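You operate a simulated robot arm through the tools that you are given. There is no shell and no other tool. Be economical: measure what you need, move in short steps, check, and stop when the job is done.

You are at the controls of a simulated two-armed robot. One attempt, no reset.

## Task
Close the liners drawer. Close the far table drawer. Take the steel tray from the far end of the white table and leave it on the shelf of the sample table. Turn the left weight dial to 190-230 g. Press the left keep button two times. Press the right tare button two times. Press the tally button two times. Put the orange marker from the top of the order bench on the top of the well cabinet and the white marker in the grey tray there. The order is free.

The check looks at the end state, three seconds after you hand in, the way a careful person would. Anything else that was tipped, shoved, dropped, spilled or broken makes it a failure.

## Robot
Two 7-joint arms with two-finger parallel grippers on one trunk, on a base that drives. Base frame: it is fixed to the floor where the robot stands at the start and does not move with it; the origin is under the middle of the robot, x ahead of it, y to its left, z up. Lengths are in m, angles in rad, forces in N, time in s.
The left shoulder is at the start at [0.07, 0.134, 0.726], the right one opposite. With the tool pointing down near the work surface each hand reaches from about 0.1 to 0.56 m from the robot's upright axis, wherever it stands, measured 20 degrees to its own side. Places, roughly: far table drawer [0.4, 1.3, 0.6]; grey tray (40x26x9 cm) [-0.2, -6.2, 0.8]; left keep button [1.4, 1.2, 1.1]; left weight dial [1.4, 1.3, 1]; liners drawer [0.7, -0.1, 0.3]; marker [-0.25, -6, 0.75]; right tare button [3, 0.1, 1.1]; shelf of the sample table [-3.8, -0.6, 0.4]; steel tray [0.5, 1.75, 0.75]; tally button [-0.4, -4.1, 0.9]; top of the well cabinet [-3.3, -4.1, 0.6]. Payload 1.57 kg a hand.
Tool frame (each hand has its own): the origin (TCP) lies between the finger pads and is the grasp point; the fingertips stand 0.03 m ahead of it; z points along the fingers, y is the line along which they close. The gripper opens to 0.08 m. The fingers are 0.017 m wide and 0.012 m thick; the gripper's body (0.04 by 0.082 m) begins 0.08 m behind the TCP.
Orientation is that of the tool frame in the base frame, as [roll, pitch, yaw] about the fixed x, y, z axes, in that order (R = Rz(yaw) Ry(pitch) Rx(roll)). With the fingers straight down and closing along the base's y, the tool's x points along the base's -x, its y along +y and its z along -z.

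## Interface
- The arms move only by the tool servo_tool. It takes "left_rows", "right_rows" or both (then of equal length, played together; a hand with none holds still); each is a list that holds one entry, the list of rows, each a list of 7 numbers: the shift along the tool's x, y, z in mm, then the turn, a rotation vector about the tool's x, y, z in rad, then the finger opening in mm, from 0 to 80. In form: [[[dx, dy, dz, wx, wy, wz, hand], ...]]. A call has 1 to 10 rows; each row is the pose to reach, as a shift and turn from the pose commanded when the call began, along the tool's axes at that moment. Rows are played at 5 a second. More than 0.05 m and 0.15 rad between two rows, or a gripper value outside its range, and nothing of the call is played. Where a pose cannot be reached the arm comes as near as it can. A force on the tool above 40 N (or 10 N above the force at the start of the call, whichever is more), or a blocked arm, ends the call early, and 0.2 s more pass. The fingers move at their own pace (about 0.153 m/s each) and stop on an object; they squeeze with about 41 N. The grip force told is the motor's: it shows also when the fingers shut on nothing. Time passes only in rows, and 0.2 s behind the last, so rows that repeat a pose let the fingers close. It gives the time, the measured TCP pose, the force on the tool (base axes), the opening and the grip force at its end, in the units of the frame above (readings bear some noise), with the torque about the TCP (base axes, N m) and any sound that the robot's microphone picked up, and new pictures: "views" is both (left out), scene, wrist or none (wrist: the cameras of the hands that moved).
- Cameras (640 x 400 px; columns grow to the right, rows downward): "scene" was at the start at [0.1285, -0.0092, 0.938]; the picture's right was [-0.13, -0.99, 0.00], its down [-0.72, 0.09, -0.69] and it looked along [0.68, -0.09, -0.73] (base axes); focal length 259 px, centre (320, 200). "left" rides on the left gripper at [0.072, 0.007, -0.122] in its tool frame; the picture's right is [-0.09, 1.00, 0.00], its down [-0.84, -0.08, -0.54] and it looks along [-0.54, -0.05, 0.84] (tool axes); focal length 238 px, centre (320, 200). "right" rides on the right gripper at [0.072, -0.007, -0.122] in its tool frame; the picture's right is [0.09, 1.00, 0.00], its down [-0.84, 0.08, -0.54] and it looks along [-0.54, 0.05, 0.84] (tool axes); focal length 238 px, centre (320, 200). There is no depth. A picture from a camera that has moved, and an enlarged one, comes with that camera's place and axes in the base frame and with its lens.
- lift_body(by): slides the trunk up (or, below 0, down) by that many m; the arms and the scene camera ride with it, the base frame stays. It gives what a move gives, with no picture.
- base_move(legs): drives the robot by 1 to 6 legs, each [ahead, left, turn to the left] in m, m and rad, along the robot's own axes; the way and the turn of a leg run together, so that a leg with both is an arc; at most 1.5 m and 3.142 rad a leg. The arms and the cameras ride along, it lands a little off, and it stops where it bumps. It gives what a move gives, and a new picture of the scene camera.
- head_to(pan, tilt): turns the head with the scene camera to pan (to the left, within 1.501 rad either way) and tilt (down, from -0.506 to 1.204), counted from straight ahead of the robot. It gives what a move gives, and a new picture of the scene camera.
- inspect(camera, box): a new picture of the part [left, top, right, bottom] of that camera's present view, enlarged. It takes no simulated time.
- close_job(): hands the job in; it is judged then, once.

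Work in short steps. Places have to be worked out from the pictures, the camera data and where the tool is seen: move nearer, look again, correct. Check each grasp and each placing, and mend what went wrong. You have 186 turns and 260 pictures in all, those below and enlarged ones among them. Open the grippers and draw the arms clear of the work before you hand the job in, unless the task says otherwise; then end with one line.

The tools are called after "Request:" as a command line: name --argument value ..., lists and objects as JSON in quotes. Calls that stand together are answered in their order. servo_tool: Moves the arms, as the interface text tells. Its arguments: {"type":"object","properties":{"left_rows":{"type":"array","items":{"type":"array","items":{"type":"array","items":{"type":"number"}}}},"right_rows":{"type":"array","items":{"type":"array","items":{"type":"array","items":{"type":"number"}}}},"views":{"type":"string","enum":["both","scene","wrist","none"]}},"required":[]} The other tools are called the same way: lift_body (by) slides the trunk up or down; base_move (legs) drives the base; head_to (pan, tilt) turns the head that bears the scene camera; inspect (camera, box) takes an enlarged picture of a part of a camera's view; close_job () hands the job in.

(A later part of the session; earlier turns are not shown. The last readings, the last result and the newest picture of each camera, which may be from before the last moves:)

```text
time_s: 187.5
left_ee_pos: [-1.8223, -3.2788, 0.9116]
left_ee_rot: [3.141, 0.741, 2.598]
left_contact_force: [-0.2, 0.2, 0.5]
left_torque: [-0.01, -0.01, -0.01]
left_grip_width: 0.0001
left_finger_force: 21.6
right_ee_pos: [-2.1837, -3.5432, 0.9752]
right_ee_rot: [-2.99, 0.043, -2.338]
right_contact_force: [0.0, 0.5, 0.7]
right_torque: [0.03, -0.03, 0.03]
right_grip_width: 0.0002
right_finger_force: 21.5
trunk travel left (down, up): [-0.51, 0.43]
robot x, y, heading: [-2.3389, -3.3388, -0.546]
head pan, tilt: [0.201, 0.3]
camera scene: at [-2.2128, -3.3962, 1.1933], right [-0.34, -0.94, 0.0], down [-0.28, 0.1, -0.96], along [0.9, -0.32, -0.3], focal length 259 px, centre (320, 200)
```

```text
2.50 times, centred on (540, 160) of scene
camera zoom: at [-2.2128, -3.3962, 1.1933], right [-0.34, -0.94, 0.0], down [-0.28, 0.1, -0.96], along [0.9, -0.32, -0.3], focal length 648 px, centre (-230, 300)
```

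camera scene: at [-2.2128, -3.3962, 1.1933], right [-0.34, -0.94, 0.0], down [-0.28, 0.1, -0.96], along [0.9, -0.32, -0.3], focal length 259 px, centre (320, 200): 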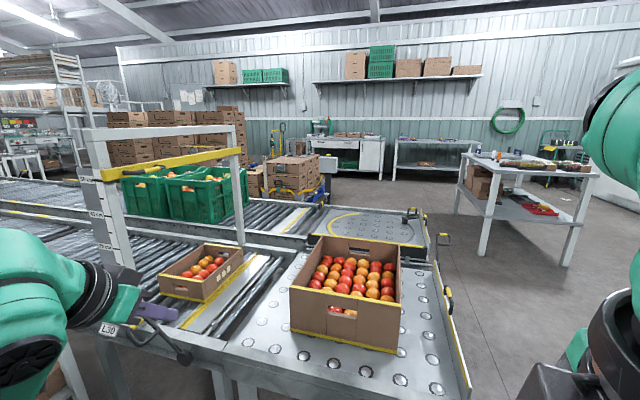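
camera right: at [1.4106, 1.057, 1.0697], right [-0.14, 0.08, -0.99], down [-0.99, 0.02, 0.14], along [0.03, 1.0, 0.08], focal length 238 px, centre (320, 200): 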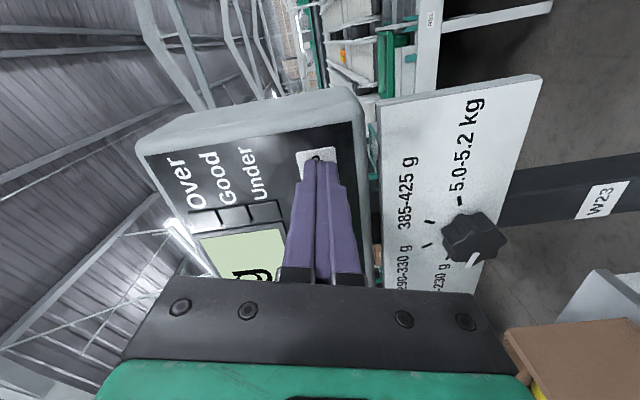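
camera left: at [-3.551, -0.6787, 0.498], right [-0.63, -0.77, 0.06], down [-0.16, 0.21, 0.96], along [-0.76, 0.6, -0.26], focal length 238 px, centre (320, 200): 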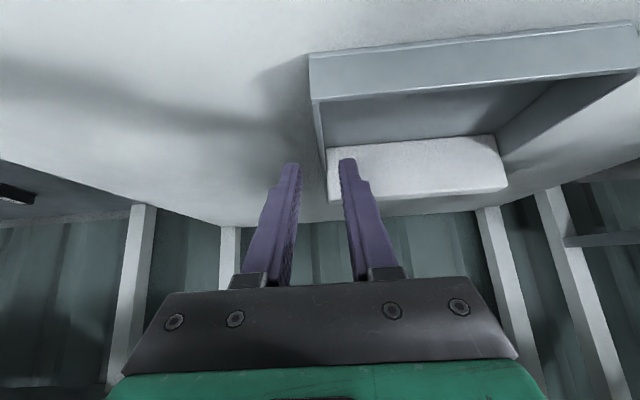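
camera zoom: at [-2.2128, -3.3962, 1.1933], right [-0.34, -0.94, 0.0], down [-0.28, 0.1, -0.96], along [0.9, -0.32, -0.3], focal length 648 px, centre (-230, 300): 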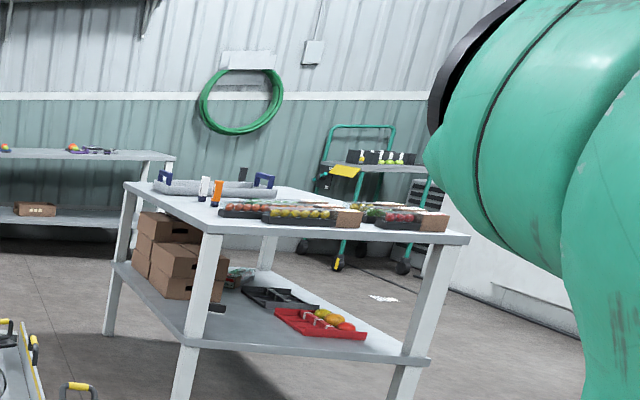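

The tally counter is a grey box on a post with a yellow button on top, behind the second conveyor. The markers stand on the order bench. I drive around the conveyor's end to the far side, threading between it and the bench.

Request:
base_move --legs '[[0, -0.72, -0.078], [1.5, 0, 0], [0.35, 0, 0], [0.45, 0.18, 0], [0.25, 0.42, 0], [0, 0, 2.0]]'

Request:
head_to --pan 0.2 --tilt 0.4

Request:
head_to --pan -0.6 --tilt 0.3

```text
time_s: 190.8
left_ee_pos: [-2.1171, -3.8708, 0.9124]
left_ee_rot: [3.137, 0.74, 2.34]
left_contact_force: [0.2, -1.2, -0.5]
left_torque: [0.0, -0.02, 0.02]
left_grip_width: 0.0
left_finger_force: 21.9
right_ee_pos: [-2.5335, -4.035, 0.9746]
right_ee_rot: [-2.991, 0.046, -2.594]
right_contact_force: [0.1, -1.1, 0.2]
right_torque: [0.07, 0.03, 0.02]
right_grip_width: 0.0
right_finger_force: 21.7
trunk travel left (down, up): [-0.51, 0.43]
robot x, y, heading: [-2.637, -3.7978, -0.797]
head pan, tilt: [0.201, 0.3]
stopped in leg 1: the robot was blocked; the commanded pose is now the measured one
camera scene: at [-2.5258, -3.8862, 1.1933], right [-0.56, -0.83, 0.0], down [-0.24, 0.17, -0.96], along [0.79, -0.54, -0.3], focal length 259 px, centre (320, 200)
```

scene: 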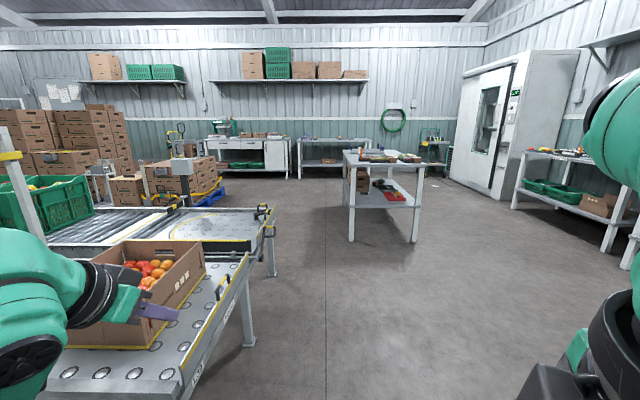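

```text
time_s: 191.5
left_ee_pos: [-2.1161, -3.8678, 0.9112]
left_ee_rot: [-3.141, 0.741, 2.345]
left_contact_force: [-1.1, 0.3, 0.4]
left_torque: [-0.01, 0.01, 0.0]
left_grip_width: 0.0
left_finger_force: 21.1
right_ee_pos: [-2.5326, -4.0334, 0.9753]
right_ee_rot: [-2.991, 0.04, -2.591]
right_contact_force: [0.0, 0.0, -0.4]
right_torque: [0.0, -0.03, -0.02]
right_grip_width: 0.0001
right_finger_force: 21.5
trunk travel left (down, up): [-0.51, 0.43]
robot x, y, heading: [-2.6365, -3.7951, -0.798]
head pan, tilt: [0.201, 0.4]
camera scene: at [-2.5246, -3.883, 1.1841], right [-0.56, -0.83, 0.0], down [-0.32, 0.22, -0.92], along [0.76, -0.52, -0.39], focal length 259 px, centre (320, 200)
```

scene: 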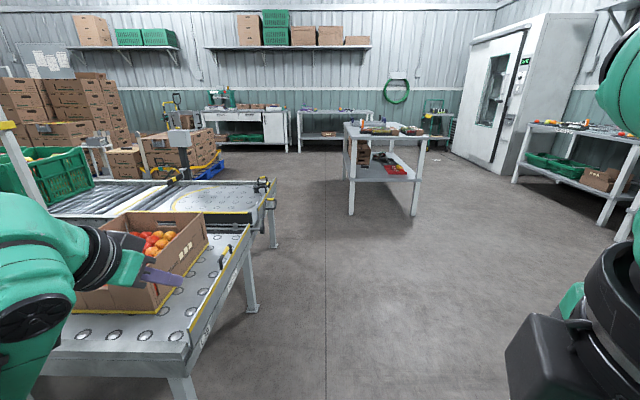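

```text
time_s: 192.6
left_ee_pos: [-2.1177, -3.868, 0.9111]
left_ee_rot: [3.141, 0.741, 2.344]
left_contact_force: [0.7, -0.7, -0.1]
left_torque: [0.0, 0.04, -0.02]
left_grip_width: 0.0
left_finger_force: 20.8
right_ee_pos: [-2.5329, -4.0316, 0.9756]
right_ee_rot: [-2.989, 0.042, -2.592]
right_contact_force: [0.0, 1.0, 0.2]
right_torque: [0.03, -0.02, -0.03]
right_grip_width: 0.0002
right_finger_force: 21.7
trunk travel left (down, up): [-0.51, 0.43]
robot x, y, heading: [-2.6348, -3.7932, -0.801]
head pan, tilt: [-0.6, 0.3]
camera scene: at [-2.5854, -3.9231, 1.1933], right [-0.99, -0.17, 0.0], down [-0.05, 0.29, -0.96], along [0.16, -0.94, -0.3], focal length 259 px, centre (320, 200)
```

scene: 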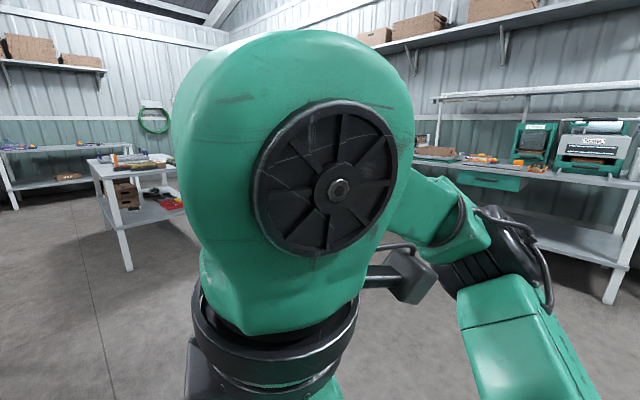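

I brushed the cabinet on my right side. I pull forward away from it, straighten up, and go on.

Request:
base_move --legs '[[0.4, 0.1, 0], [0, 0, 0.18], [1.4, -0.17, 0], [0.45, 0.18, 0], [0.25, 0.42, 0], [0, 0, 2.0]]'

Request:
head_to --pan 0.2 --tilt 0.4

```text
time_s: 212.3
left_ee_pos: [-0.5027, -4.4019, 0.9115]
left_ee_rot: [3.141, 0.739, -1.807]
left_contact_force: [0.1, -0.1, -0.6]
left_torque: [0.01, 0.03, -0.01]
left_grip_width: 0.0001
left_finger_force: 21.3
right_ee_pos: [-0.1424, -4.668, 0.9752]
right_ee_rot: [-2.991, 0.043, -0.463]
right_contact_force: [-0.5, -0.6, 0.1]
right_torque: [-0.01, -0.03, -0.03]
right_grip_width: 0.0002
right_finger_force: 21.3
trunk travel left (down, up): [-0.51, 0.43]
robot x, y, heading: [-0.2905, -4.8804, 1.329]
head pan, tilt: [-0.6, 0.3]
camera scene: at [-0.2084, -4.7678, 1.1933], right [0.67, -0.74, 0.0], down [-0.22, -0.2, -0.96], along [0.71, 0.64, -0.3], focal length 259 px, centre (320, 200)
```

scene: 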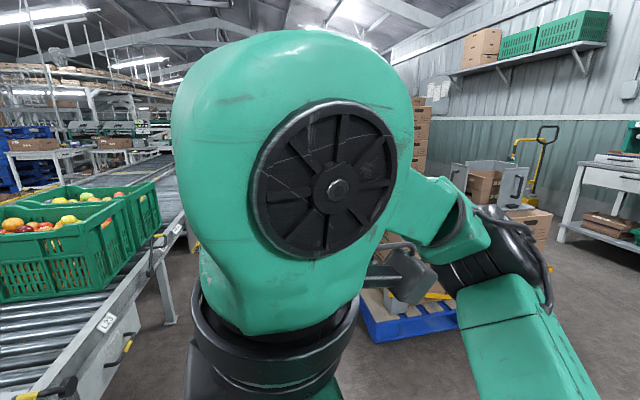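

```text
time_s: 213.4
left_ee_pos: [-0.5025, -4.4023, 0.9117]
left_ee_rot: [3.14, 0.74, -1.807]
left_contact_force: [-0.6, 0.7, -0.3]
left_torque: [0.03, 0.02, 0.0]
left_grip_width: 0.0
left_finger_force: 21.3
right_ee_pos: [-0.1415, -4.6675, 0.9765]
right_ee_rot: [-2.988, 0.042, -0.462]
right_contact_force: [0.5, -0.7, 0.1]
right_torque: [-0.01, -0.01, 0.01]
right_grip_width: 0.0002
right_finger_force: 21.5
trunk travel left (down, up): [-0.51, 0.43]
robot x, y, heading: [-0.2865, -4.8782, 1.33]
head pan, tilt: [0.201, 0.4]
camera scene: at [-0.2742, -4.7376, 1.184], right [1.0, -0.04, 0.0], down [-0.02, -0.39, -0.92], along [0.04, 0.92, -0.39], focal length 259 px, centre (320, 200)
```

scene: 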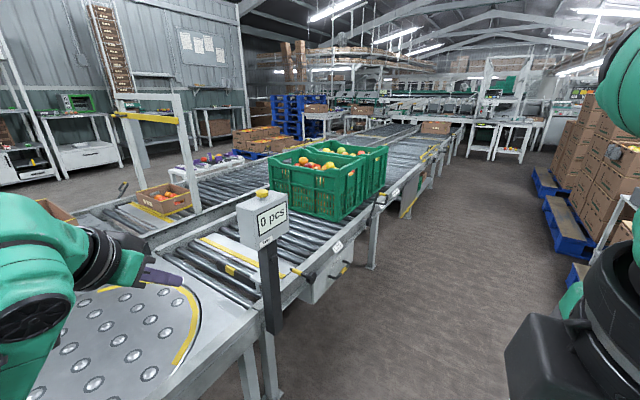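

The tally display reads "0 pcs" with its yellow button on top, at about (-0.40, -4.10, 0.94). I raise the left hand, point it straight down, and drive 0.25 m closer.

Request:
servo_tool --left_rows '[[[-20, 0, -22, 0, 0.12, 0, 0], [-40, 0, -44, 0, 0.25, 0, 0], [-60, 0, -66, 0, 0.37, 0, 0], [-80, 0, -88, 0, 0.5, 0, 0], [-100, 0, -110, 0, 0.62, 0, 0], [-115, 0, -127, 0, 0.74, 0, 0]]]' --views "none"

Request:
base_move --legs '[[0.25, 0, 0]]'

Request:
head_to --pan 0.45 --tilt 0.5

```text
time_s: 214.8
left_ee_pos: [-0.4992, -4.4038, 1.0842]
left_ee_rot: [3.139, 0.011, -1.811]
left_contact_force: [0.0, -0.2, -0.4]
left_torque: [0.0, -0.02, 0.03]
left_grip_width: 0.0
left_finger_force: 21.2
right_ee_pos: [-0.1407, -4.671, 0.9757]
right_ee_rot: [-2.986, 0.046, -0.462]
right_contact_force: [-0.3, -0.1, -0.2]
right_torque: [0.01, -0.01, 0.03]
right_grip_width: 0.0001
right_finger_force: 21.4
trunk travel left (down, up): [-0.51, 0.43]
robot x, y, heading: [-0.2899, -4.8809, 1.333]
head pan, tilt: [0.201, 0.4]
```

```text
time_s: 216.7
left_ee_pos: [-0.4387, -4.1492, 1.0818]
left_ee_rot: [3.141, 0.006, -1.812]
left_contact_force: [0.1, -0.2, -0.1]
left_torque: [0.0, 0.04, 0.04]
left_grip_width: 0.0002
left_finger_force: 21.6
right_ee_pos: [-0.0798, -4.4162, 0.9749]
right_ee_rot: [-2.99, 0.041, -0.465]
right_contact_force: [0.1, 1.4, -0.4]
right_torque: [0.01, -0.01, -0.01]
right_grip_width: 0.0
right_finger_force: 21.4
trunk travel left (down, up): [-0.51, 0.43]
robot x, y, heading: [-0.227, -4.6327, 1.329]
head pan, tilt: [0.201, 0.4]
camera scene: at [-0.2126, -4.4869, 1.184], right [1.0, -0.04, 0.0], down [-0.02, -0.39, -0.92], along [0.04, 0.92, -0.39], focal length 259 px, centre (320, 200)
```

scene: 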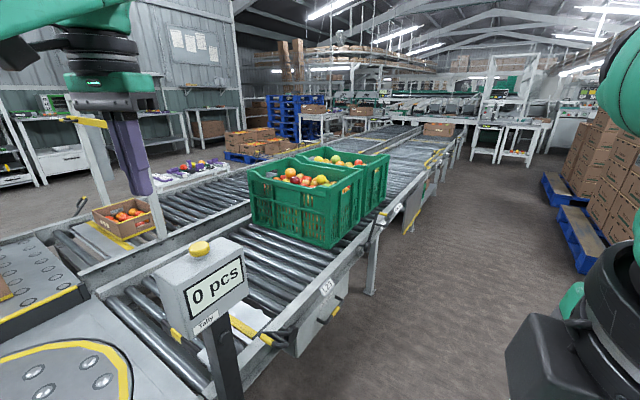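

```text
time_s: 217.4
left_ee_pos: [-0.4388, -4.1504, 1.0818]
left_ee_rot: [-3.141, 0.004, -1.811]
left_contact_force: [1.1, 0.1, 0.4]
left_torque: [0.0, 0.0, 0.04]
left_grip_width: 0.0
left_finger_force: 20.8
right_ee_pos: [-0.0802, -4.4179, 0.9754]
right_ee_rot: [-2.99, 0.042, -0.463]
right_contact_force: [-0.3, -0.3, -0.7]
right_torque: [0.02, 0.0, -0.02]
right_grip_width: 0.0002
right_finger_force: 21.5
trunk travel left (down, up): [-0.51, 0.43]
robot x, y, heading: [-0.2263, -4.629, 1.329]
head pan, tilt: [0.45, 0.499]
camera scene: at [-0.2352, -4.4907, 1.1749], right [0.98, 0.21, 0.0], down [0.1, -0.47, -0.88], along [-0.18, 0.86, -0.48], focal length 259 px, centre (320, 200)
```

scene: 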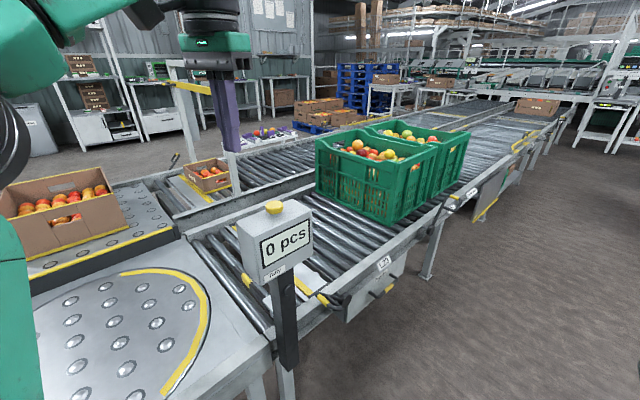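

Button top triangulated at (-0.402, -4.102, 0.937). I center the closed left fingertips over it and press down slowly.

Request:
servo_tool --left_rows '[[[-28, -12, 20, 0, 0, 0, 0], [-56, -24, 50, 0, 0, 0, 0], [-56, -24, 85, 0, 0, 0, 0], [-56, -24, 100, 0, 0, 0, 0], [-56, -24, 107, 0, 0, 0, 0], [-56, -24, 112, 0, 0, 0, 0], [-56, -24, 116, 0, 0, 0, 0], [-56, -24, 120, 0, 0, 0, 0]]]' --views "both"

```text
time_s: 219.3
left_ee_pos: [-0.4019, -4.1026, 0.9681]
left_ee_rot: [3.14, 0.023, -1.807]
left_contact_force: [-2.7, 2.5, 19.9]
left_torque: [-0.06, 0.09, -0.1]
left_grip_width: 0.0
left_finger_force: 21.7
right_ee_pos: [-0.0816, -4.4193, 0.9747]
right_ee_rot: [-2.986, 0.043, -0.465]
right_contact_force: [-0.4, -0.4, 0.4]
right_torque: [0.02, 0.05, 0.01]
right_grip_width: 0.0
right_finger_force: 21.3
trunk travel left (down, up): [-0.51, 0.43]
robot x, y, heading: [-0.2291, -4.6271, 1.328]
head pan, tilt: [0.45, 0.499]
heard: click
stopped in row 8 (left hand): the force on the tool passed its limit at 42 N (the readings are from after the stop); the commanded pose is now the measured one
camera scene: at [-0.235, -4.4931, 1.1752], right [0.98, 0.21, 0.0], down [0.1, -0.47, -0.88], along [-0.18, 0.86, -0.48], focal length 259 px, centre (320, 200)
camera left: at [-0.4272, -4.1731, 1.0887], right [-0.95, 0.32, 0.0], down [0.27, 0.78, 0.56], along [0.18, 0.53, -0.83], focal length 238 px, centre (320, 200)
```

scene: 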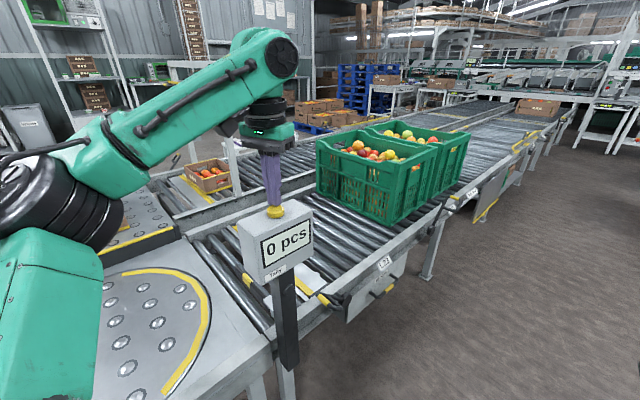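
left: 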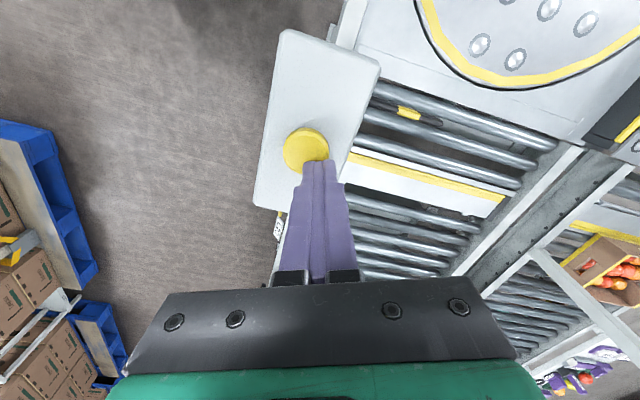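

Click heard. I lift off and check the counter.

Request:
servo_tool --left_rows '[[[0, 0, -10, 0, 0, 0, 0], [0, 0, -25, 0, 0, 0, 0], [0, 0, -25, 0, 0, 0, 0]]]' --views "scene"

```text
time_s: 220.1
left_ee_pos: [-0.4019, -4.0995, 0.9892]
left_ee_rot: [-3.14, 0.016, -1.807]
left_contact_force: [0.4, 0.1, -0.1]
left_torque: [-0.03, 0.01, -0.02]
left_grip_width: 0.0001
left_finger_force: 21.4
right_ee_pos: [-0.0813, -4.4153, 0.9743]
right_ee_rot: [-2.989, 0.041, -0.464]
right_contact_force: [-1.1, 0.0, -0.7]
right_torque: [0.01, -0.01, -0.01]
right_grip_width: 0.0
right_finger_force: 21.1
trunk travel left (down, up): [-0.51, 0.43]
robot x, y, heading: [-0.2299, -4.6288, 1.329]
head pan, tilt: [0.45, 0.499]
camera scene: at [-0.2357, -4.4902, 1.1748], right [0.98, 0.21, 0.0], down [0.1, -0.47, -0.88], along [-0.18, 0.86, -0.48], focal length 259 px, centre (320, 200)
```

scene: 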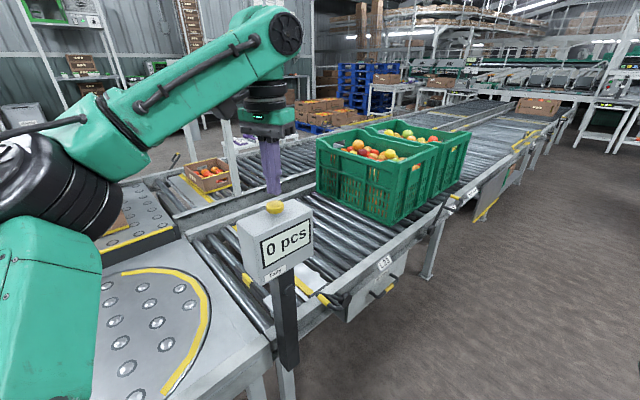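

The display hasn't changed, though it clicked. I center better on the button (about 10 mm) and press the second time, then rise.

Request:
servo_tool --left_rows '[[[10, -8, 0, 0, 0, 0, 0], [10, -8, 12, 0, 0, 0, 0], [10, -8, 18, 0, 0, 0, 0], [10, -8, 22, 0, 0, 0, 0], [10, -8, 26, 0, 0, 0, 0], [10, -8, 10, 0, 0, 0, 0], [10, -8, -30, 0, 0, 0, 0], [10, -8, -70, 0, 0, 0, 0]]]' --views "scene"

```text
time_s: 221.9
left_ee_pos: [-0.3944, -4.1153, 1.0623]
left_ee_rot: [3.138, 0.018, -1.811]
left_contact_force: [-0.5, 0.2, 0.4]
left_torque: [-0.02, -0.01, 0.0]
left_grip_width: 0.0
left_finger_force: 21.1
right_ee_pos: [-0.0787, -4.418, 0.9745]
right_ee_rot: [-2.99, 0.043, -0.465]
right_contact_force: [-0.4, -0.4, -0.9]
right_torque: [0.02, -0.01, 0.01]
right_grip_width: 0.0
right_finger_force: 21.5
trunk travel left (down, up): [-0.51, 0.43]
robot x, y, heading: [-0.2305, -4.6311, 1.33]
head pan, tilt: [0.45, 0.499]
heard: click
camera scene: at [-0.2337, -4.4914, 1.1749], right [0.98, 0.21, 0.0], down [0.1, -0.47, -0.88], along [-0.18, 0.86, -0.48], focal length 259 px, centre (320, 200)
```

scene: 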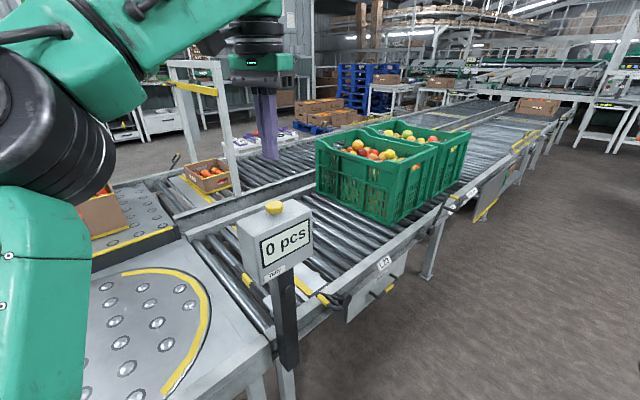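

Request:
inspect --camera "scene" --box '[220, 180, 340, 300]'

```text
3.33 times, centred on (280, 240) of scene
camera zoom: at [-0.2337, -4.4914, 1.1749], right [0.98, 0.21, 0.0], down [0.1, -0.47, -0.88], along [-0.18, 0.86, -0.48], focal length 864 px, centre (453, 67)
```

zoom: 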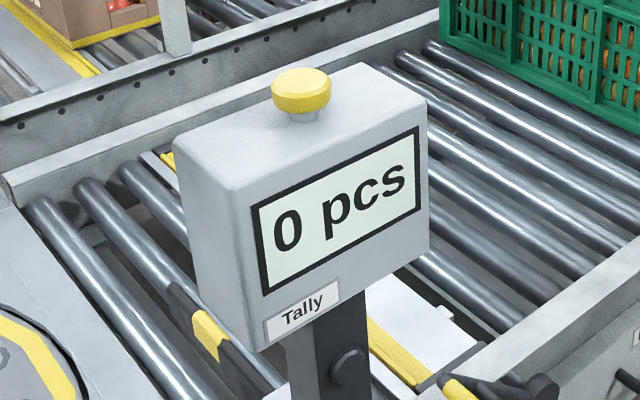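

Two clicks heard for the tally. Now I drive up this aisle toward the right scale.

Request:
base_move --legs '[[0, -0.15, -0.382], [1.5, 0, 0], [1.5, 0, 0], [1.2, 0, 0]]'

Request:
head_to --pan 0.0 --tilt 0.25

```text
time_s: 243.3
left_ee_pos: [2.4365, -0.7451, 1.06]
left_ee_rot: [3.14, 0.018, -2.202]
left_contact_force: [-0.4, 0.4, 0.7]
left_torque: [0.0, 0.0, 0.01]
left_grip_width: 0.0
left_finger_force: 21.6
right_ee_pos: [2.6119, -1.1462, 0.9752]
right_ee_rot: [-2.992, 0.041, -0.857]
right_contact_force: [-0.4, -1.1, 0.5]
right_torque: [0.02, -0.01, -0.04]
right_grip_width: 0.0
right_finger_force: 21.1
trunk travel left (down, up): [-0.51, 0.43]
robot x, y, heading: [2.3956, -1.2846, 0.939]
head pan, tilt: [0.45, 0.499]
camera scene: at [2.4393, -1.1544, 1.1749], right [0.98, -0.18, 0.0], down [-0.09, -0.47, -0.88], along [0.16, 0.86, -0.48], focal length 259 px, centre (320, 200)
```

scene: 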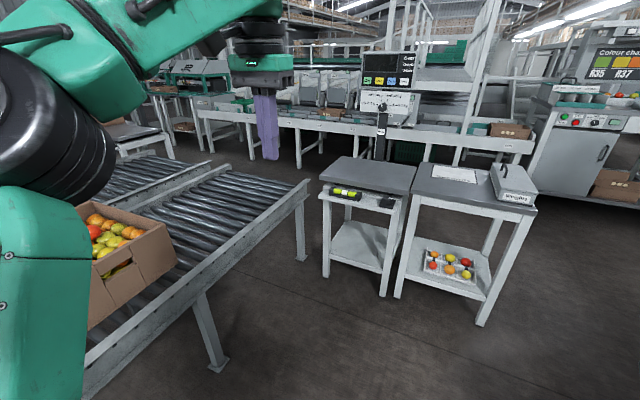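

```text
time_s: 244.2
left_ee_pos: [2.4358, -0.7449, 1.0605]
left_ee_rot: [3.139, 0.018, -2.202]
left_contact_force: [-0.3, 0.4, 0.0]
left_torque: [0.03, 0.0, -0.01]
left_grip_width: 0.0002
left_finger_force: 21.1
right_ee_pos: [2.6103, -1.1458, 0.9763]
right_ee_rot: [-2.99, 0.042, -0.859]
right_contact_force: [0.1, 1.2, 0.0]
right_torque: [0.0, 0.0, 0.0]
right_grip_width: 0.0
right_finger_force: 21.4
trunk travel left (down, up): [-0.51, 0.43]
robot x, y, heading: [2.3956, -1.2878, 0.94]
head pan, tilt: [0.0, 0.25]
camera scene: at [2.4778, -1.1686, 1.198], right [0.81, -0.59, 0.0], down [-0.15, -0.2, -0.97], along [0.57, 0.78, -0.25], focal length 259 px, centre (320, 200)
```

scene: 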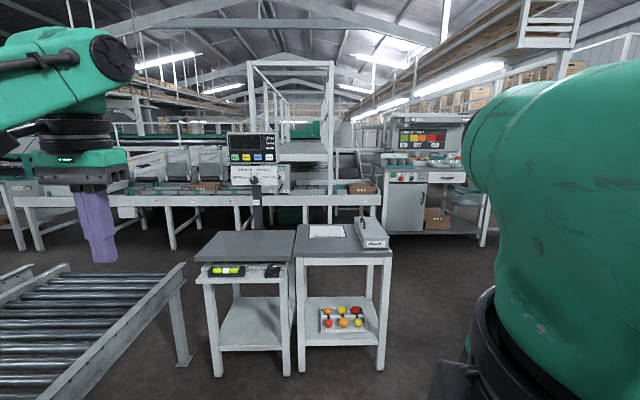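

The right scale is ahead: Tare at about n=2.30. I point the left hand straight forward and drive up to it.

Request:
servo_tool --left_rows '[[[0, 0, 0, 0, -0.15, 0, 0], [0, 0, 0, 0, -0.3, 0, 0], [0, 0, 0, 0, -0.45, 0, 0], [0, 0, 0, 0, -0.6, 0, 0], [0, 0, 0, 0, -0.75, 0, 0], [0, 0, 0, 0, -0.9, 0, 0], [0, 0, 0, 0, -1.05, 0, 0], [0, 0, 0, 0, -1.2, 0, 0], [0, 0, 0, 0, -1.35, 0, 0], [0, 0, 0, 0, -1.5, 0, 0]]]' --views "none"

Request:
base_move --legs '[[0.8, 0.11, 0.008]]'

Request:
head_to --pan 0.3 --tilt 0.3

```text
time_s: 246.4
left_ee_pos: [2.4399, -0.7353, 1.0665]
left_ee_rot: [3.131, 1.453, -2.214]
left_contact_force: [0.7, -0.5, -0.1]
left_torque: [0.02, -0.02, -0.02]
left_grip_width: 0.0
left_finger_force: 20.9
left hand out of reach, approached as far as the arm can: row 9, 10
right_ee_pos: [2.611, -1.1458, 0.974]
right_ee_rot: [-2.989, 0.042, -0.857]
right_contact_force: [1.0, -0.2, -0.7]
right_torque: [-0.03, 0.04, -0.02]
right_grip_width: 0.0
right_finger_force: 21.2
trunk travel left (down, up): [-0.51, 0.43]
robot x, y, heading: [2.3959, -1.2862, 0.936]
head pan, tilt: [0.0, 0.25]
```

```text
time_s: 250.8
left_ee_pos: [2.8555, -0.0196, 1.0659]
left_ee_rot: [3.132, 1.453, -2.231]
left_contact_force: [-0.2, 0.7, -0.2]
left_torque: [0.03, 0.02, -0.02]
left_grip_width: 0.0
left_finger_force: 21.5
right_ee_pos: [3.0189, -0.4318, 0.9755]
right_ee_rot: [-2.989, 0.042, -0.877]
right_contact_force: [-0.1, -0.2, 0.6]
right_torque: [0.04, -0.05, 0.0]
right_grip_width: 0.0
right_finger_force: 21.3
trunk travel left (down, up): [-0.51, 0.43]
robot x, y, heading: [2.801, -0.5681, 0.919]
head pan, tilt: [0.0, 0.25]
camera scene: at [2.886, -0.453, 1.198], right [0.79, -0.61, 0.0], down [-0.15, -0.2, -0.97], along [0.59, 0.77, -0.25], focal length 259 px, centre (320, 200)
```

scene: 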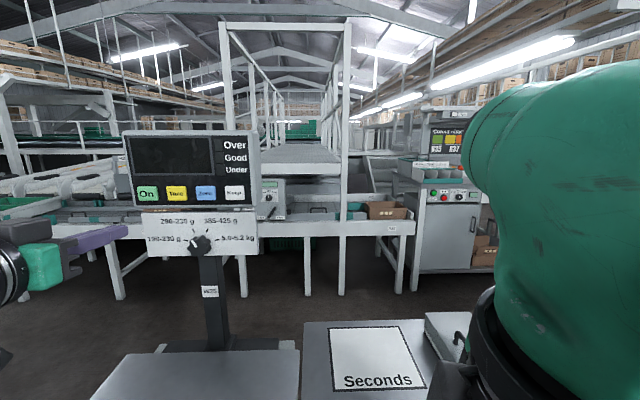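

```text
time_s: 251.6
left_ee_pos: [2.8558, -0.0198, 1.0659]
left_ee_rot: [3.132, 1.45, -2.231]
left_contact_force: [-0.2, -0.3, -0.1]
left_torque: [-0.03, -0.01, 0.05]
left_grip_width: 0.0001
left_finger_force: 21.7
right_ee_pos: [3.019, -0.4318, 0.9753]
right_ee_rot: [-2.99, 0.043, -0.878]
right_contact_force: [1.1, 0.0, 0.1]
right_torque: [-0.03, -0.01, 0.03]
right_grip_width: 0.0
right_finger_force: 21.1
trunk travel left (down, up): [-0.51, 0.43]
robot x, y, heading: [2.7991, -0.5658, 0.919]
head pan, tilt: [0.3, 0.3]
camera scene: at [2.8615, -0.4398, 1.1933], right [0.94, -0.35, 0.0], down [-0.1, -0.28, -0.96], along [0.33, 0.9, -0.3], focal length 259 px, centre (320, 200)
```

scene: 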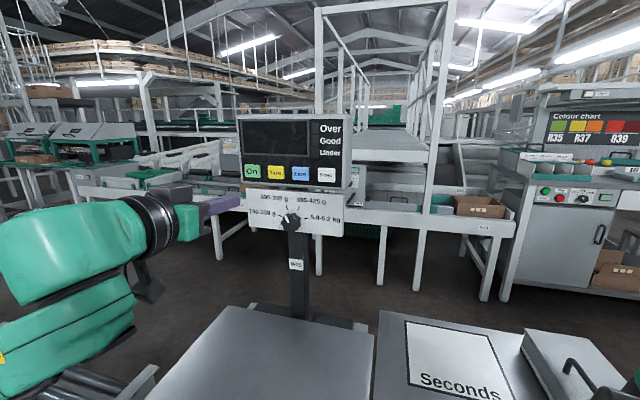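

The right display is dark; I only need to press Tare. I triangulate it at (2.966, 0.133, 1.078) and bring the left fingertips up to about 45 mm from it to verify.

Request:
servo_tool --left_rows '[[[-17, 2, 20, 0, 0, 0, 0], [-34, 5, 50, 0, 0, 0, 0], [-34, 5, 85, 0, 0, 0, 0], [-34, 5, 110, 0, 0, 0, 0]]]' --views "both"

```text
time_s: 252.6
left_ee_pos: [2.9193, 0.0743, 1.0839]
left_ee_rot: [3.135, 1.447, -2.228]
left_contact_force: [0.2, 0.0, -0.1]
left_torque: [0.01, 0.0, 0.0]
left_grip_width: 0.0
left_finger_force: 21.7
right_ee_pos: [3.0189, -0.4324, 0.9743]
right_ee_rot: [-2.989, 0.044, -0.874]
right_contact_force: [0.0, -0.2, 0.0]
right_torque: [-0.01, 0.03, -0.02]
right_grip_width: 0.0001
right_finger_force: 21.4
trunk travel left (down, up): [-0.51, 0.43]
robot x, y, heading: [2.7992, -0.5675, 0.92]
head pan, tilt: [0.3, 0.3]
camera scene: at [2.8621, -0.439, 1.1931], right [0.94, -0.35, 0.0], down [-0.1, -0.28, -0.95], along [0.33, 0.9, -0.3], focal length 259 px, centre (320, 200)
camera left: at [2.8356, -0.0252, 1.0278], right [-0.79, 0.61, 0.09], down [-0.2, -0.39, 0.9], along [0.58, 0.69, 0.43], focal length 238 px, centre (320, 200)
```

scene: 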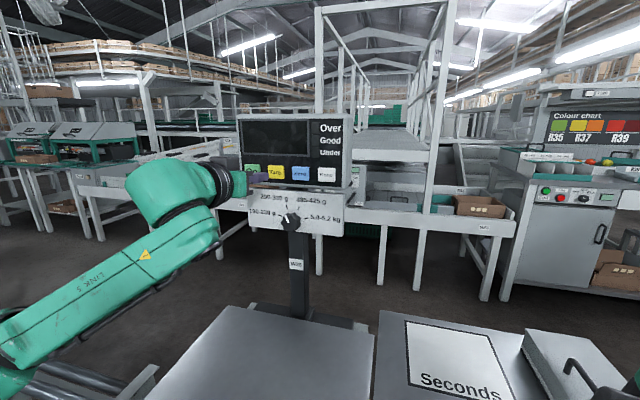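
left: 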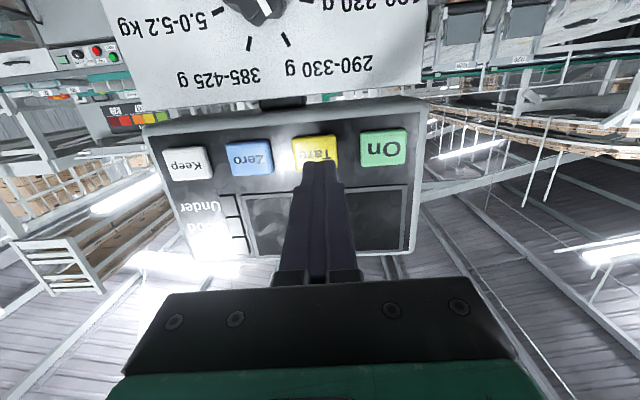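

Tare is dead ahead. First press: I advance in small steps.

Request:
servo_tool --left_rows '[[[-6, -1, 20, 0, 0, 0, 0], [-6, -1, 33, 0, 0, 0, 0], [-6, -1, 40, 0, 0, 0, 0], [-6, -1, 44, 0, 0, 0, 0], [-6, -1, 48, 0, 0, 0, 0], [-6, -1, 52, 0, 0, 0, 0], [-6, -1, 56, 0, 0, 0, 0]]]' --views "wrist"

```text
time_s: 254.2
left_ee_pos: [2.9491, 0.1117, 1.0881]
left_ee_rot: [3.13, 1.449, -2.231]
left_contact_force: [-15.1, -23.2, -7.0]
left_torque: [-0.14, -0.06, 0.02]
left_grip_width: 0.0
left_finger_force: 21.0
right_ee_pos: [3.0151, -0.4369, 0.9754]
right_ee_rot: [-2.984, 0.042, -0.875]
right_contact_force: [0.1, 0.1, 0.3]
right_torque: [0.0, 0.06, 0.0]
right_grip_width: 0.0
right_finger_force: 21.3
trunk travel left (down, up): [-0.51, 0.43]
robot x, y, heading: [2.7968, -0.5701, 0.92]
head pan, tilt: [0.3, 0.3]
heard: click
stopped in row 7 (left hand): the force on the tool passed its limit at 43 N (the readings are from after the stop); the commanded pose is now the measured one
camera left: at [2.8651, 0.0127, 1.0313], right [-0.79, 0.61, 0.09], down [-0.2, -0.4, 0.9], along [0.58, 0.69, 0.43], focal length 238 px, centre (320, 200)
```

left: 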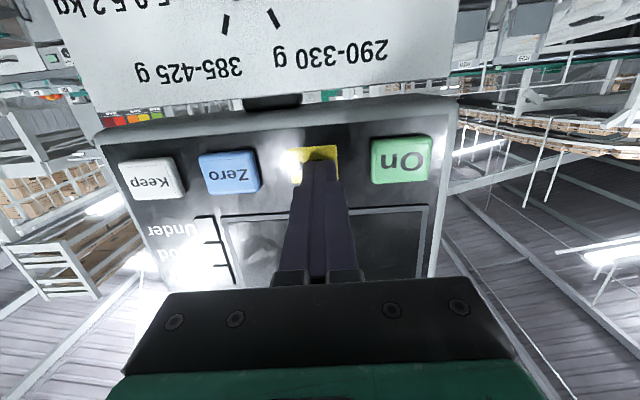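

First click on Tare. I release 25 mm, press a second time, then withdraw.

Request:
servo_tool --left_rows '[[[0, 0, -10, 0, 0, 0, 0], [0, 0, -25, 0, 0, 0, 0], [0, 0, -25, 0, 0, 0, 0], [0, 0, -12, 0, 0, 0, 0], [0, 0, -5, 0, 0, 0, 0], [0, 0, -2, 0, 0, 0, 0], [0, 0, 1, 0, 0, 0, 0], [0, 0, -12, 0, 0, 0, 0], [0, 0, -50, 0, 0, 0, 0], [0, 0, -95, 0, 0, 0, 0]]]' --views "scene"

```text
time_s: 255.7
left_ee_pos: [2.9492, 0.1116, 1.086]
left_ee_rot: [3.117, 1.44, -2.245]
left_contact_force: [-14.6, -22.6, -7.1]
left_torque: [-0.1, -0.04, -0.02]
left_grip_width: 0.0
left_finger_force: 20.8
right_ee_pos: [3.0162, -0.4373, 0.9768]
right_ee_rot: [-2.985, 0.044, -0.872]
right_contact_force: [0.4, 0.6, 0.1]
right_torque: [-0.02, 0.0, 0.01]
right_grip_width: 0.0
right_finger_force: 21.5
trunk travel left (down, up): [-0.51, 0.43]
robot x, y, heading: [2.7994, -0.5702, 0.92]
head pan, tilt: [0.3, 0.3]
heard: click
stopped in row 7 (left hand): the force on the tool passed its limit at 44 N (the readings are from after the stop); the commanded pose is now the measured one
camera scene: at [2.8564, -0.4461, 1.1942], right [0.94, -0.34, 0.0], down [-0.1, -0.27, -0.96], along [0.33, 0.9, -0.29], focal length 259 px, centre (320, 200)
```

scene: 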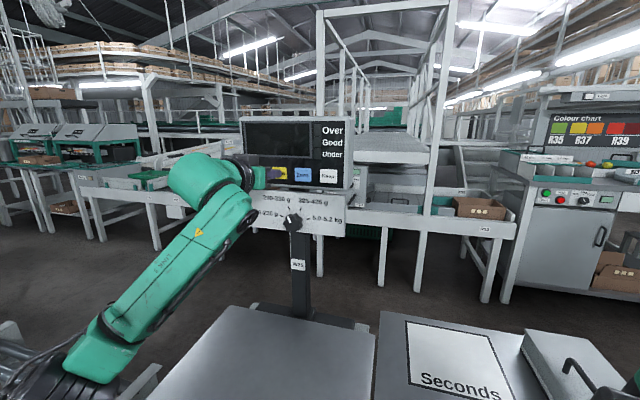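

Second click. I draw the hand back to its earlier place.

Request:
servo_tool --left_rows '[[[0, 0, -15, 0, 0, 0, 0], [0, 0, -50, 0, 0, 0, 0], [0, 0, -95, 0, 0, 0, 0], [0, 0, -135, 0, 0, 0, 0]]]' --views "scene"

```text
time_s: 256.7
left_ee_pos: [2.8703, 0.0097, 1.1019]
left_ee_rot: [3.121, 1.436, -2.239]
left_contact_force: [0.2, -0.7, 0.1]
left_torque: [0.01, -0.01, -0.01]
left_grip_width: 0.0
left_finger_force: 21.5
right_ee_pos: [3.017, -0.4334, 0.9748]
right_ee_rot: [-2.989, 0.041, -0.874]
right_contact_force: [-0.3, -0.4, 0.4]
right_torque: [0.03, -0.03, 0.0]
right_grip_width: 0.0
right_finger_force: 20.9
trunk travel left (down, up): [-0.51, 0.43]
robot x, y, heading: [2.8, -0.5673, 0.921]
head pan, tilt: [0.3, 0.3]
camera scene: at [2.8598, -0.4415, 1.1935], right [0.94, -0.34, 0.0], down [-0.1, -0.28, -0.96], along [0.33, 0.9, -0.29], focal length 259 px, centre (320, 200)
```

scene: 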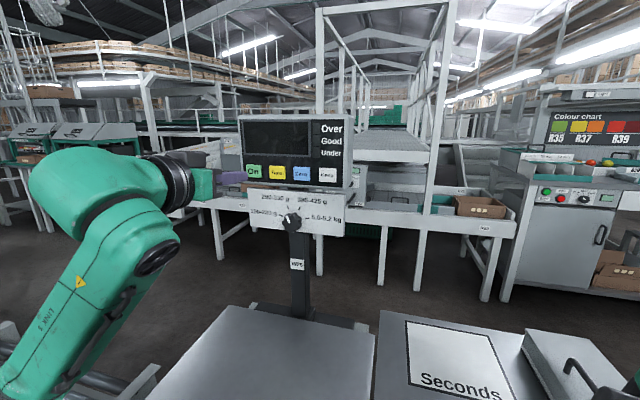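

Tare is done. I reverse down the aisle the way I came, to the open floor near the order bench.

Request:
base_move --legs '[[0, -0.06, 0.027], [-1.5, 0, 0], [-1.5, 0, 0], [-1.5, 0, 0], [-0.7, 0, 0]]'

```text
time_s: 280.7
left_ee_pos: [-0.0192, -3.88, 1.0982]
left_ee_rot: [-3.137, 1.433, -2.297]
left_contact_force: [0.5, 0.0, 0.2]
left_torque: [0.04, 0.02, -0.01]
left_grip_width: 0.0001
left_finger_force: 21.5
right_ee_pos: [0.0903, -4.3338, 0.972]
right_ee_rot: [-2.997, 0.04, -0.952]
right_contact_force: [0.5, -0.3, 0.8]
right_torque: [-0.01, -0.03, 0.01]
right_grip_width: 0.0
right_finger_force: 21.6
trunk travel left (down, up): [-0.51, 0.43]
robot x, y, heading: [-0.1462, -4.4577, 0.839]
head pan, tilt: [0.3, 0.3]
stopped in leg 5: the robot was blocked; the commanded pose is now the measured one
camera scene: at [-0.0664, -4.3266, 1.1917], right [0.91, -0.42, 0.0], down [-0.13, -0.28, -0.95], along [0.4, 0.87, -0.3], focal length 259 px, centre (320, 200)
```

scene: 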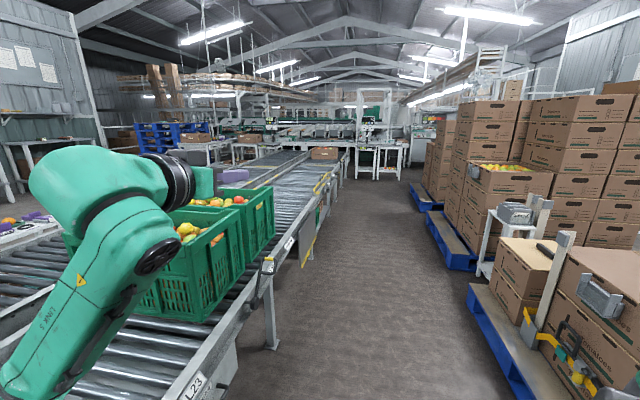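

Blocked: my left elbow has likely met the tally post. I ease forward and to the right, then look at it.

Request:
base_move --legs '[[0.12, 0, 0], [0, -0.25, 0.1]]'

Request:
head_to --pan 1.4 --tilt 0.5

```text
time_s: 283.4
left_ee_pos: [0.1904, -3.9444, 1.1031]
left_ee_rot: [3.129, 1.44, -2.213]
left_contact_force: [-0.2, -0.2, 0.6]
left_torque: [-0.02, 0.02, 0.01]
left_grip_width: 0.0
left_finger_force: 21.0
right_ee_pos: [0.3445, -4.3846, 0.9758]
right_ee_rot: [-2.987, 0.042, -0.853]
right_contact_force: [0.0, 0.8, 0.0]
right_torque: [0.02, -0.02, 0.01]
right_grip_width: 0.0001
right_finger_force: 21.3
trunk travel left (down, up): [-0.51, 0.43]
robot x, y, heading: [0.1274, -4.5224, 0.939]
head pan, tilt: [0.3, 0.3]
camera scene: at [0.1872, -4.3946, 1.1933], right [0.95, -0.32, 0.0], down [-0.1, -0.28, -0.96], along [0.31, 0.9, -0.3], focal length 259 px, centre (320, 200)
```

scene: 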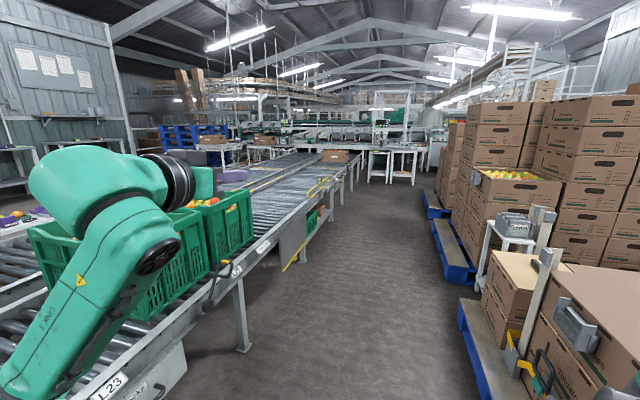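

```text
time_s: 284.7
left_ee_pos: [0.1902, -3.9438, 1.1032]
left_ee_rot: [3.133, 1.441, -2.213]
left_contact_force: [-0.7, -0.2, -0.2]
left_torque: [0.01, 0.01, -0.02]
left_grip_width: 0.0
left_finger_force: 21.2
right_ee_pos: [0.3441, -4.385, 0.9756]
right_ee_rot: [-2.987, 0.045, -0.851]
right_contact_force: [-0.3, 1.1, -0.4]
right_torque: [0.0, -0.03, -0.02]
right_grip_width: 0.0
right_finger_force: 20.9
trunk travel left (down, up): [-0.51, 0.43]
robot x, y, heading: [0.1247, -4.5225, 0.941]
head pan, tilt: [1.4, 0.499]
camera scene: at [0.0933, -4.4172, 1.1749], right [0.72, 0.7, 0.0], down [0.33, -0.34, -0.88], along [-0.61, 0.63, -0.48], focal length 259 px, centre (320, 200)
```

scene: 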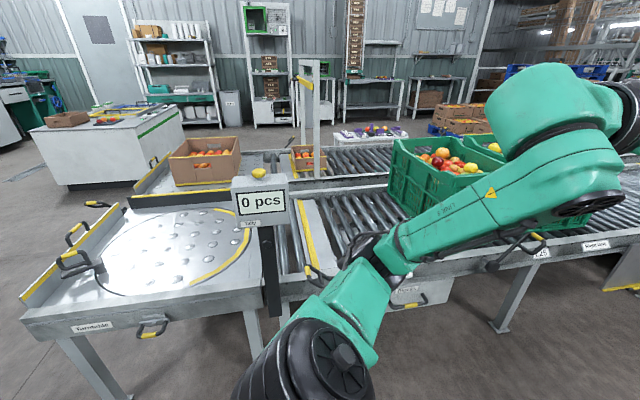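

The tally post stands unharmed. I tuck the left hand in, back on to open floor, and turn to face the order bench.

Request:
servo_tool --left_rows '[[[0, 0, -12, 0, 0.14, 0, 0], [0, 0, -24, 0, 0.28, 0, 0], [0, 0, -36, 0, 0.42, 0, 0], [0, 0, -48, 0, 0.56, 0, 0], [0, 0, -60, 0, 0.7, 0, 0], [0, 0, -72, 0, 0.84, 0, 0], [0, 0, -84, 0, 0.98, 0, 0], [0, 0, -96, 0, 1.12, 0, 0], [0, 0, -108, 0, 1.26, 0, 0], [0, 0, -120, 0, 1.4, 0, 0]]]' --views "none"

Request:
base_move --legs '[[-0.6, 0, 0], [0, 0, -1.57], [0, 0, -1.565], [0, 0.35, 0]]'

Request:
head_to --pan 0.1 --tilt 0.5

```text
time_s: 286.9
left_ee_pos: [0.1304, -4.0333, 1.108]
left_ee_rot: [3.139, 0.047, -2.206]
left_contact_force: [1.3, -0.8, -0.6]
left_torque: [0.0, -0.02, -0.01]
left_grip_width: 0.0
left_finger_force: 21.9
left hand out of reach, approached as far as the arm can: row 10
right_ee_pos: [0.345, -4.3841, 0.9752]
right_ee_rot: [-2.989, 0.043, -0.851]
right_contact_force: [0.0, -0.1, -0.4]
right_torque: [0.02, -0.01, 0.01]
right_grip_width: 0.0
right_finger_force: 21.4
trunk travel left (down, up): [-0.51, 0.43]
robot x, y, heading: [0.1271, -4.5251, 0.942]
head pan, tilt: [1.4, 0.499]
```

```text
time_s: 299.4
left_ee_pos: [0.1216, -5.6571, 1.107]
left_ee_rot: [3.139, 0.046, 1.036]
left_contact_force: [0.8, 0.4, -0.2]
left_torque: [0.01, -0.03, 0.0]
left_grip_width: 0.0
left_finger_force: 21.4
right_ee_pos: [-0.126, -5.3317, 0.9764]
right_ee_rot: [-2.988, 0.042, 2.389]
right_contact_force: [1.0, -0.1, -1.3]
right_torque: [-0.01, -0.01, 0.03]
right_grip_width: 0.0002
right_finger_force: 21.4
trunk travel left (down, up): [-0.51, 0.43]
robot x, y, heading: [0.073, -5.17, -2.104]
head pan, tilt: [1.4, 0.499]
camera scene: at [0.1173, -5.2704, 1.1749], right [-0.65, -0.76, 0.0], down [-0.37, 0.31, -0.88], along [0.67, -0.57, -0.48], focal length 259 px, centre (320, 200)
```

scene: 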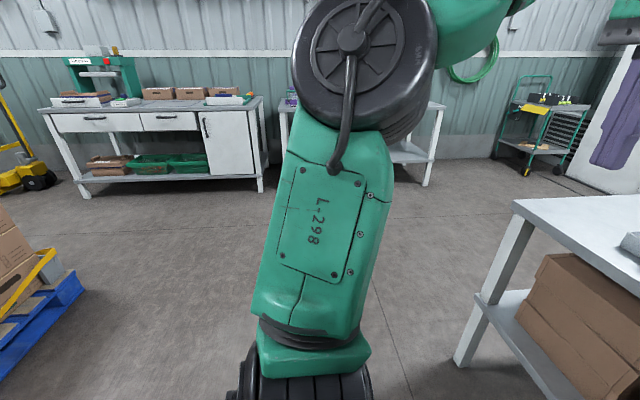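

```text
time_s: 300.9
left_ee_pos: [0.1206, -5.6565, 1.1064]
left_ee_rot: [3.138, 0.046, 1.038]
left_contact_force: [0.1, 0.0, -0.3]
left_torque: [-0.02, 0.0, 0.02]
left_grip_width: 0.0001
left_finger_force: 21.3
right_ee_pos: [-0.1263, -5.3304, 0.9762]
right_ee_rot: [-2.989, 0.043, 2.388]
right_contact_force: [-0.5, 0.6, -0.2]
right_torque: [-0.01, 0.0, 0.0]
right_grip_width: 0.0
right_finger_force: 20.9
trunk travel left (down, up): [-0.51, 0.43]
robot x, y, heading: [0.0732, -5.1743, -2.104]
head pan, tilt: [0.099, 0.499]
camera scene: at [0.0097, -5.2943, 1.1749], right [-0.91, 0.42, 0.0], down [0.2, 0.43, -0.88], along [-0.37, -0.8, -0.48], focal length 259 px, centre (320, 200)
```

scene: 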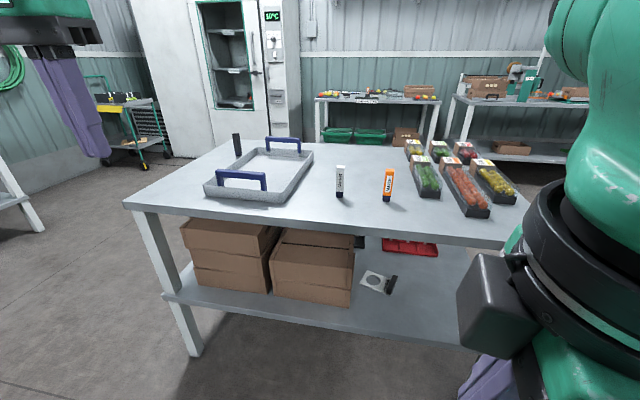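

Request:
inspect --camera "scene" --box '[200, 120, 440, 230]'

```text
2.67 times, centred on (320, 175) of scene
camera zoom: at [0.0097, -5.2943, 1.1749], right [-0.91, 0.42, 0.0], down [0.2, 0.43, -0.88], along [-0.37, -0.8, -0.48], focal length 691 px, centre (320, 267)
```

zoom: 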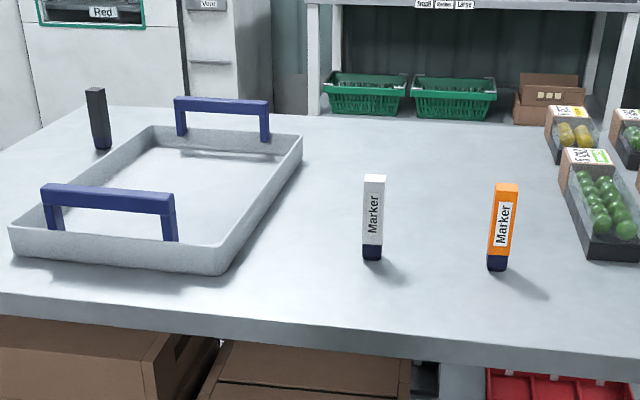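

The white marker is at about (-0.39, -6.00) and the orange at (-0.53, -5.91), both standing upright; the grey tray lies to the left, empty. I square up to the bench and move closer.

Request:
base_move --legs '[[0, 0, -0.088], [0.3, 0.02, 0]]'

Request:
servo_tool --left_rows '[[[0, -20, 10, 0, -0.13, 0, 60], [0, -40, 20, 0, -0.26, 0, 60], [0, -60, 30, 0, -0.39, 0, 60], [0, -80, 40, 0, -0.52, 0, 60], [-15, -100, 60, 0, -0.65, 0, 60], [-30, -120, 80, 0, -0.78, 0, 60]]]' --views "both"

```text
time_s: 303.5
left_ee_pos: [-0.0859, -5.912, 1.1057]
left_ee_rot: [3.14, 0.048, 0.937]
left_contact_force: [0.3, -0.6, -0.2]
left_torque: [0.0, 0.01, -0.03]
left_grip_width: 0.0002
left_finger_force: 21.3
right_ee_pos: [-0.3008, -5.5636, 0.9756]
right_ee_rot: [-2.988, 0.043, 2.289]
right_contact_force: [-0.5, -0.7, 0.6]
right_torque: [-0.01, 0.01, -0.01]
right_grip_width: 0.0002
right_finger_force: 21.2
trunk travel left (down, up): [-0.51, 0.43]
robot x, y, heading: [-0.0849, -5.4242, -2.204]
head pan, tilt: [0.099, 0.499]
camera scene: at [-0.1615, -5.5415, 1.1749], right [-0.86, 0.51, 0.0], down [0.24, 0.41, -0.88], along [-0.44, -0.76, -0.48], focal length 259 px, centre (320, 200)
```

scene: 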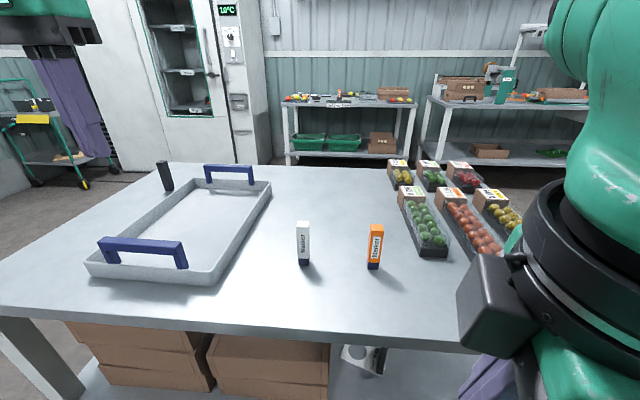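

```text
time_s: 304.9
left_ee_pos: [-0.2039, -5.8703, 1.027]
left_ee_rot: [-3.14, 0.827, 0.938]
left_contact_force: [-0.3, 1.0, 0.3]
left_torque: [0.04, 0.02, 0.05]
left_grip_width: 0.06
left_finger_force: 0.0
right_ee_pos: [-0.3005, -5.5635, 0.9745]
right_ee_rot: [-2.988, 0.042, 2.292]
right_contact_force: [-0.1, 0.1, 0.4]
right_torque: [0.02, 0.06, -0.01]
right_grip_width: 0.0
right_finger_force: 21.4
trunk travel left (down, up): [-0.51, 0.43]
robot x, y, heading: [-0.0822, -5.4256, -2.203]
head pan, tilt: [0.099, 0.499]
camera scene: at [-0.1618, -5.5418, 1.1748], right [-0.86, 0.51, 0.0], down [0.24, 0.41, -0.88], along [-0.44, -0.76, -0.48], focal length 259 px, centre (320, 200)
camera left: at [-0.1176, -5.7617, 1.0559], right [0.77, -0.64, 0.07], down [-0.16, -0.09, 0.98], along [-0.62, -0.76, -0.17], focal length 238 px, centre (320, 200)
```

scene: 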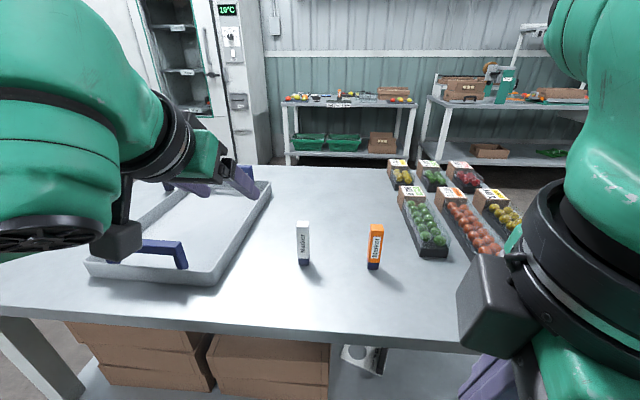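
left: 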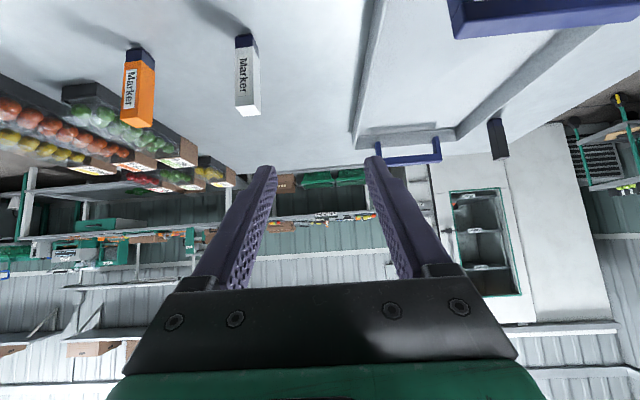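

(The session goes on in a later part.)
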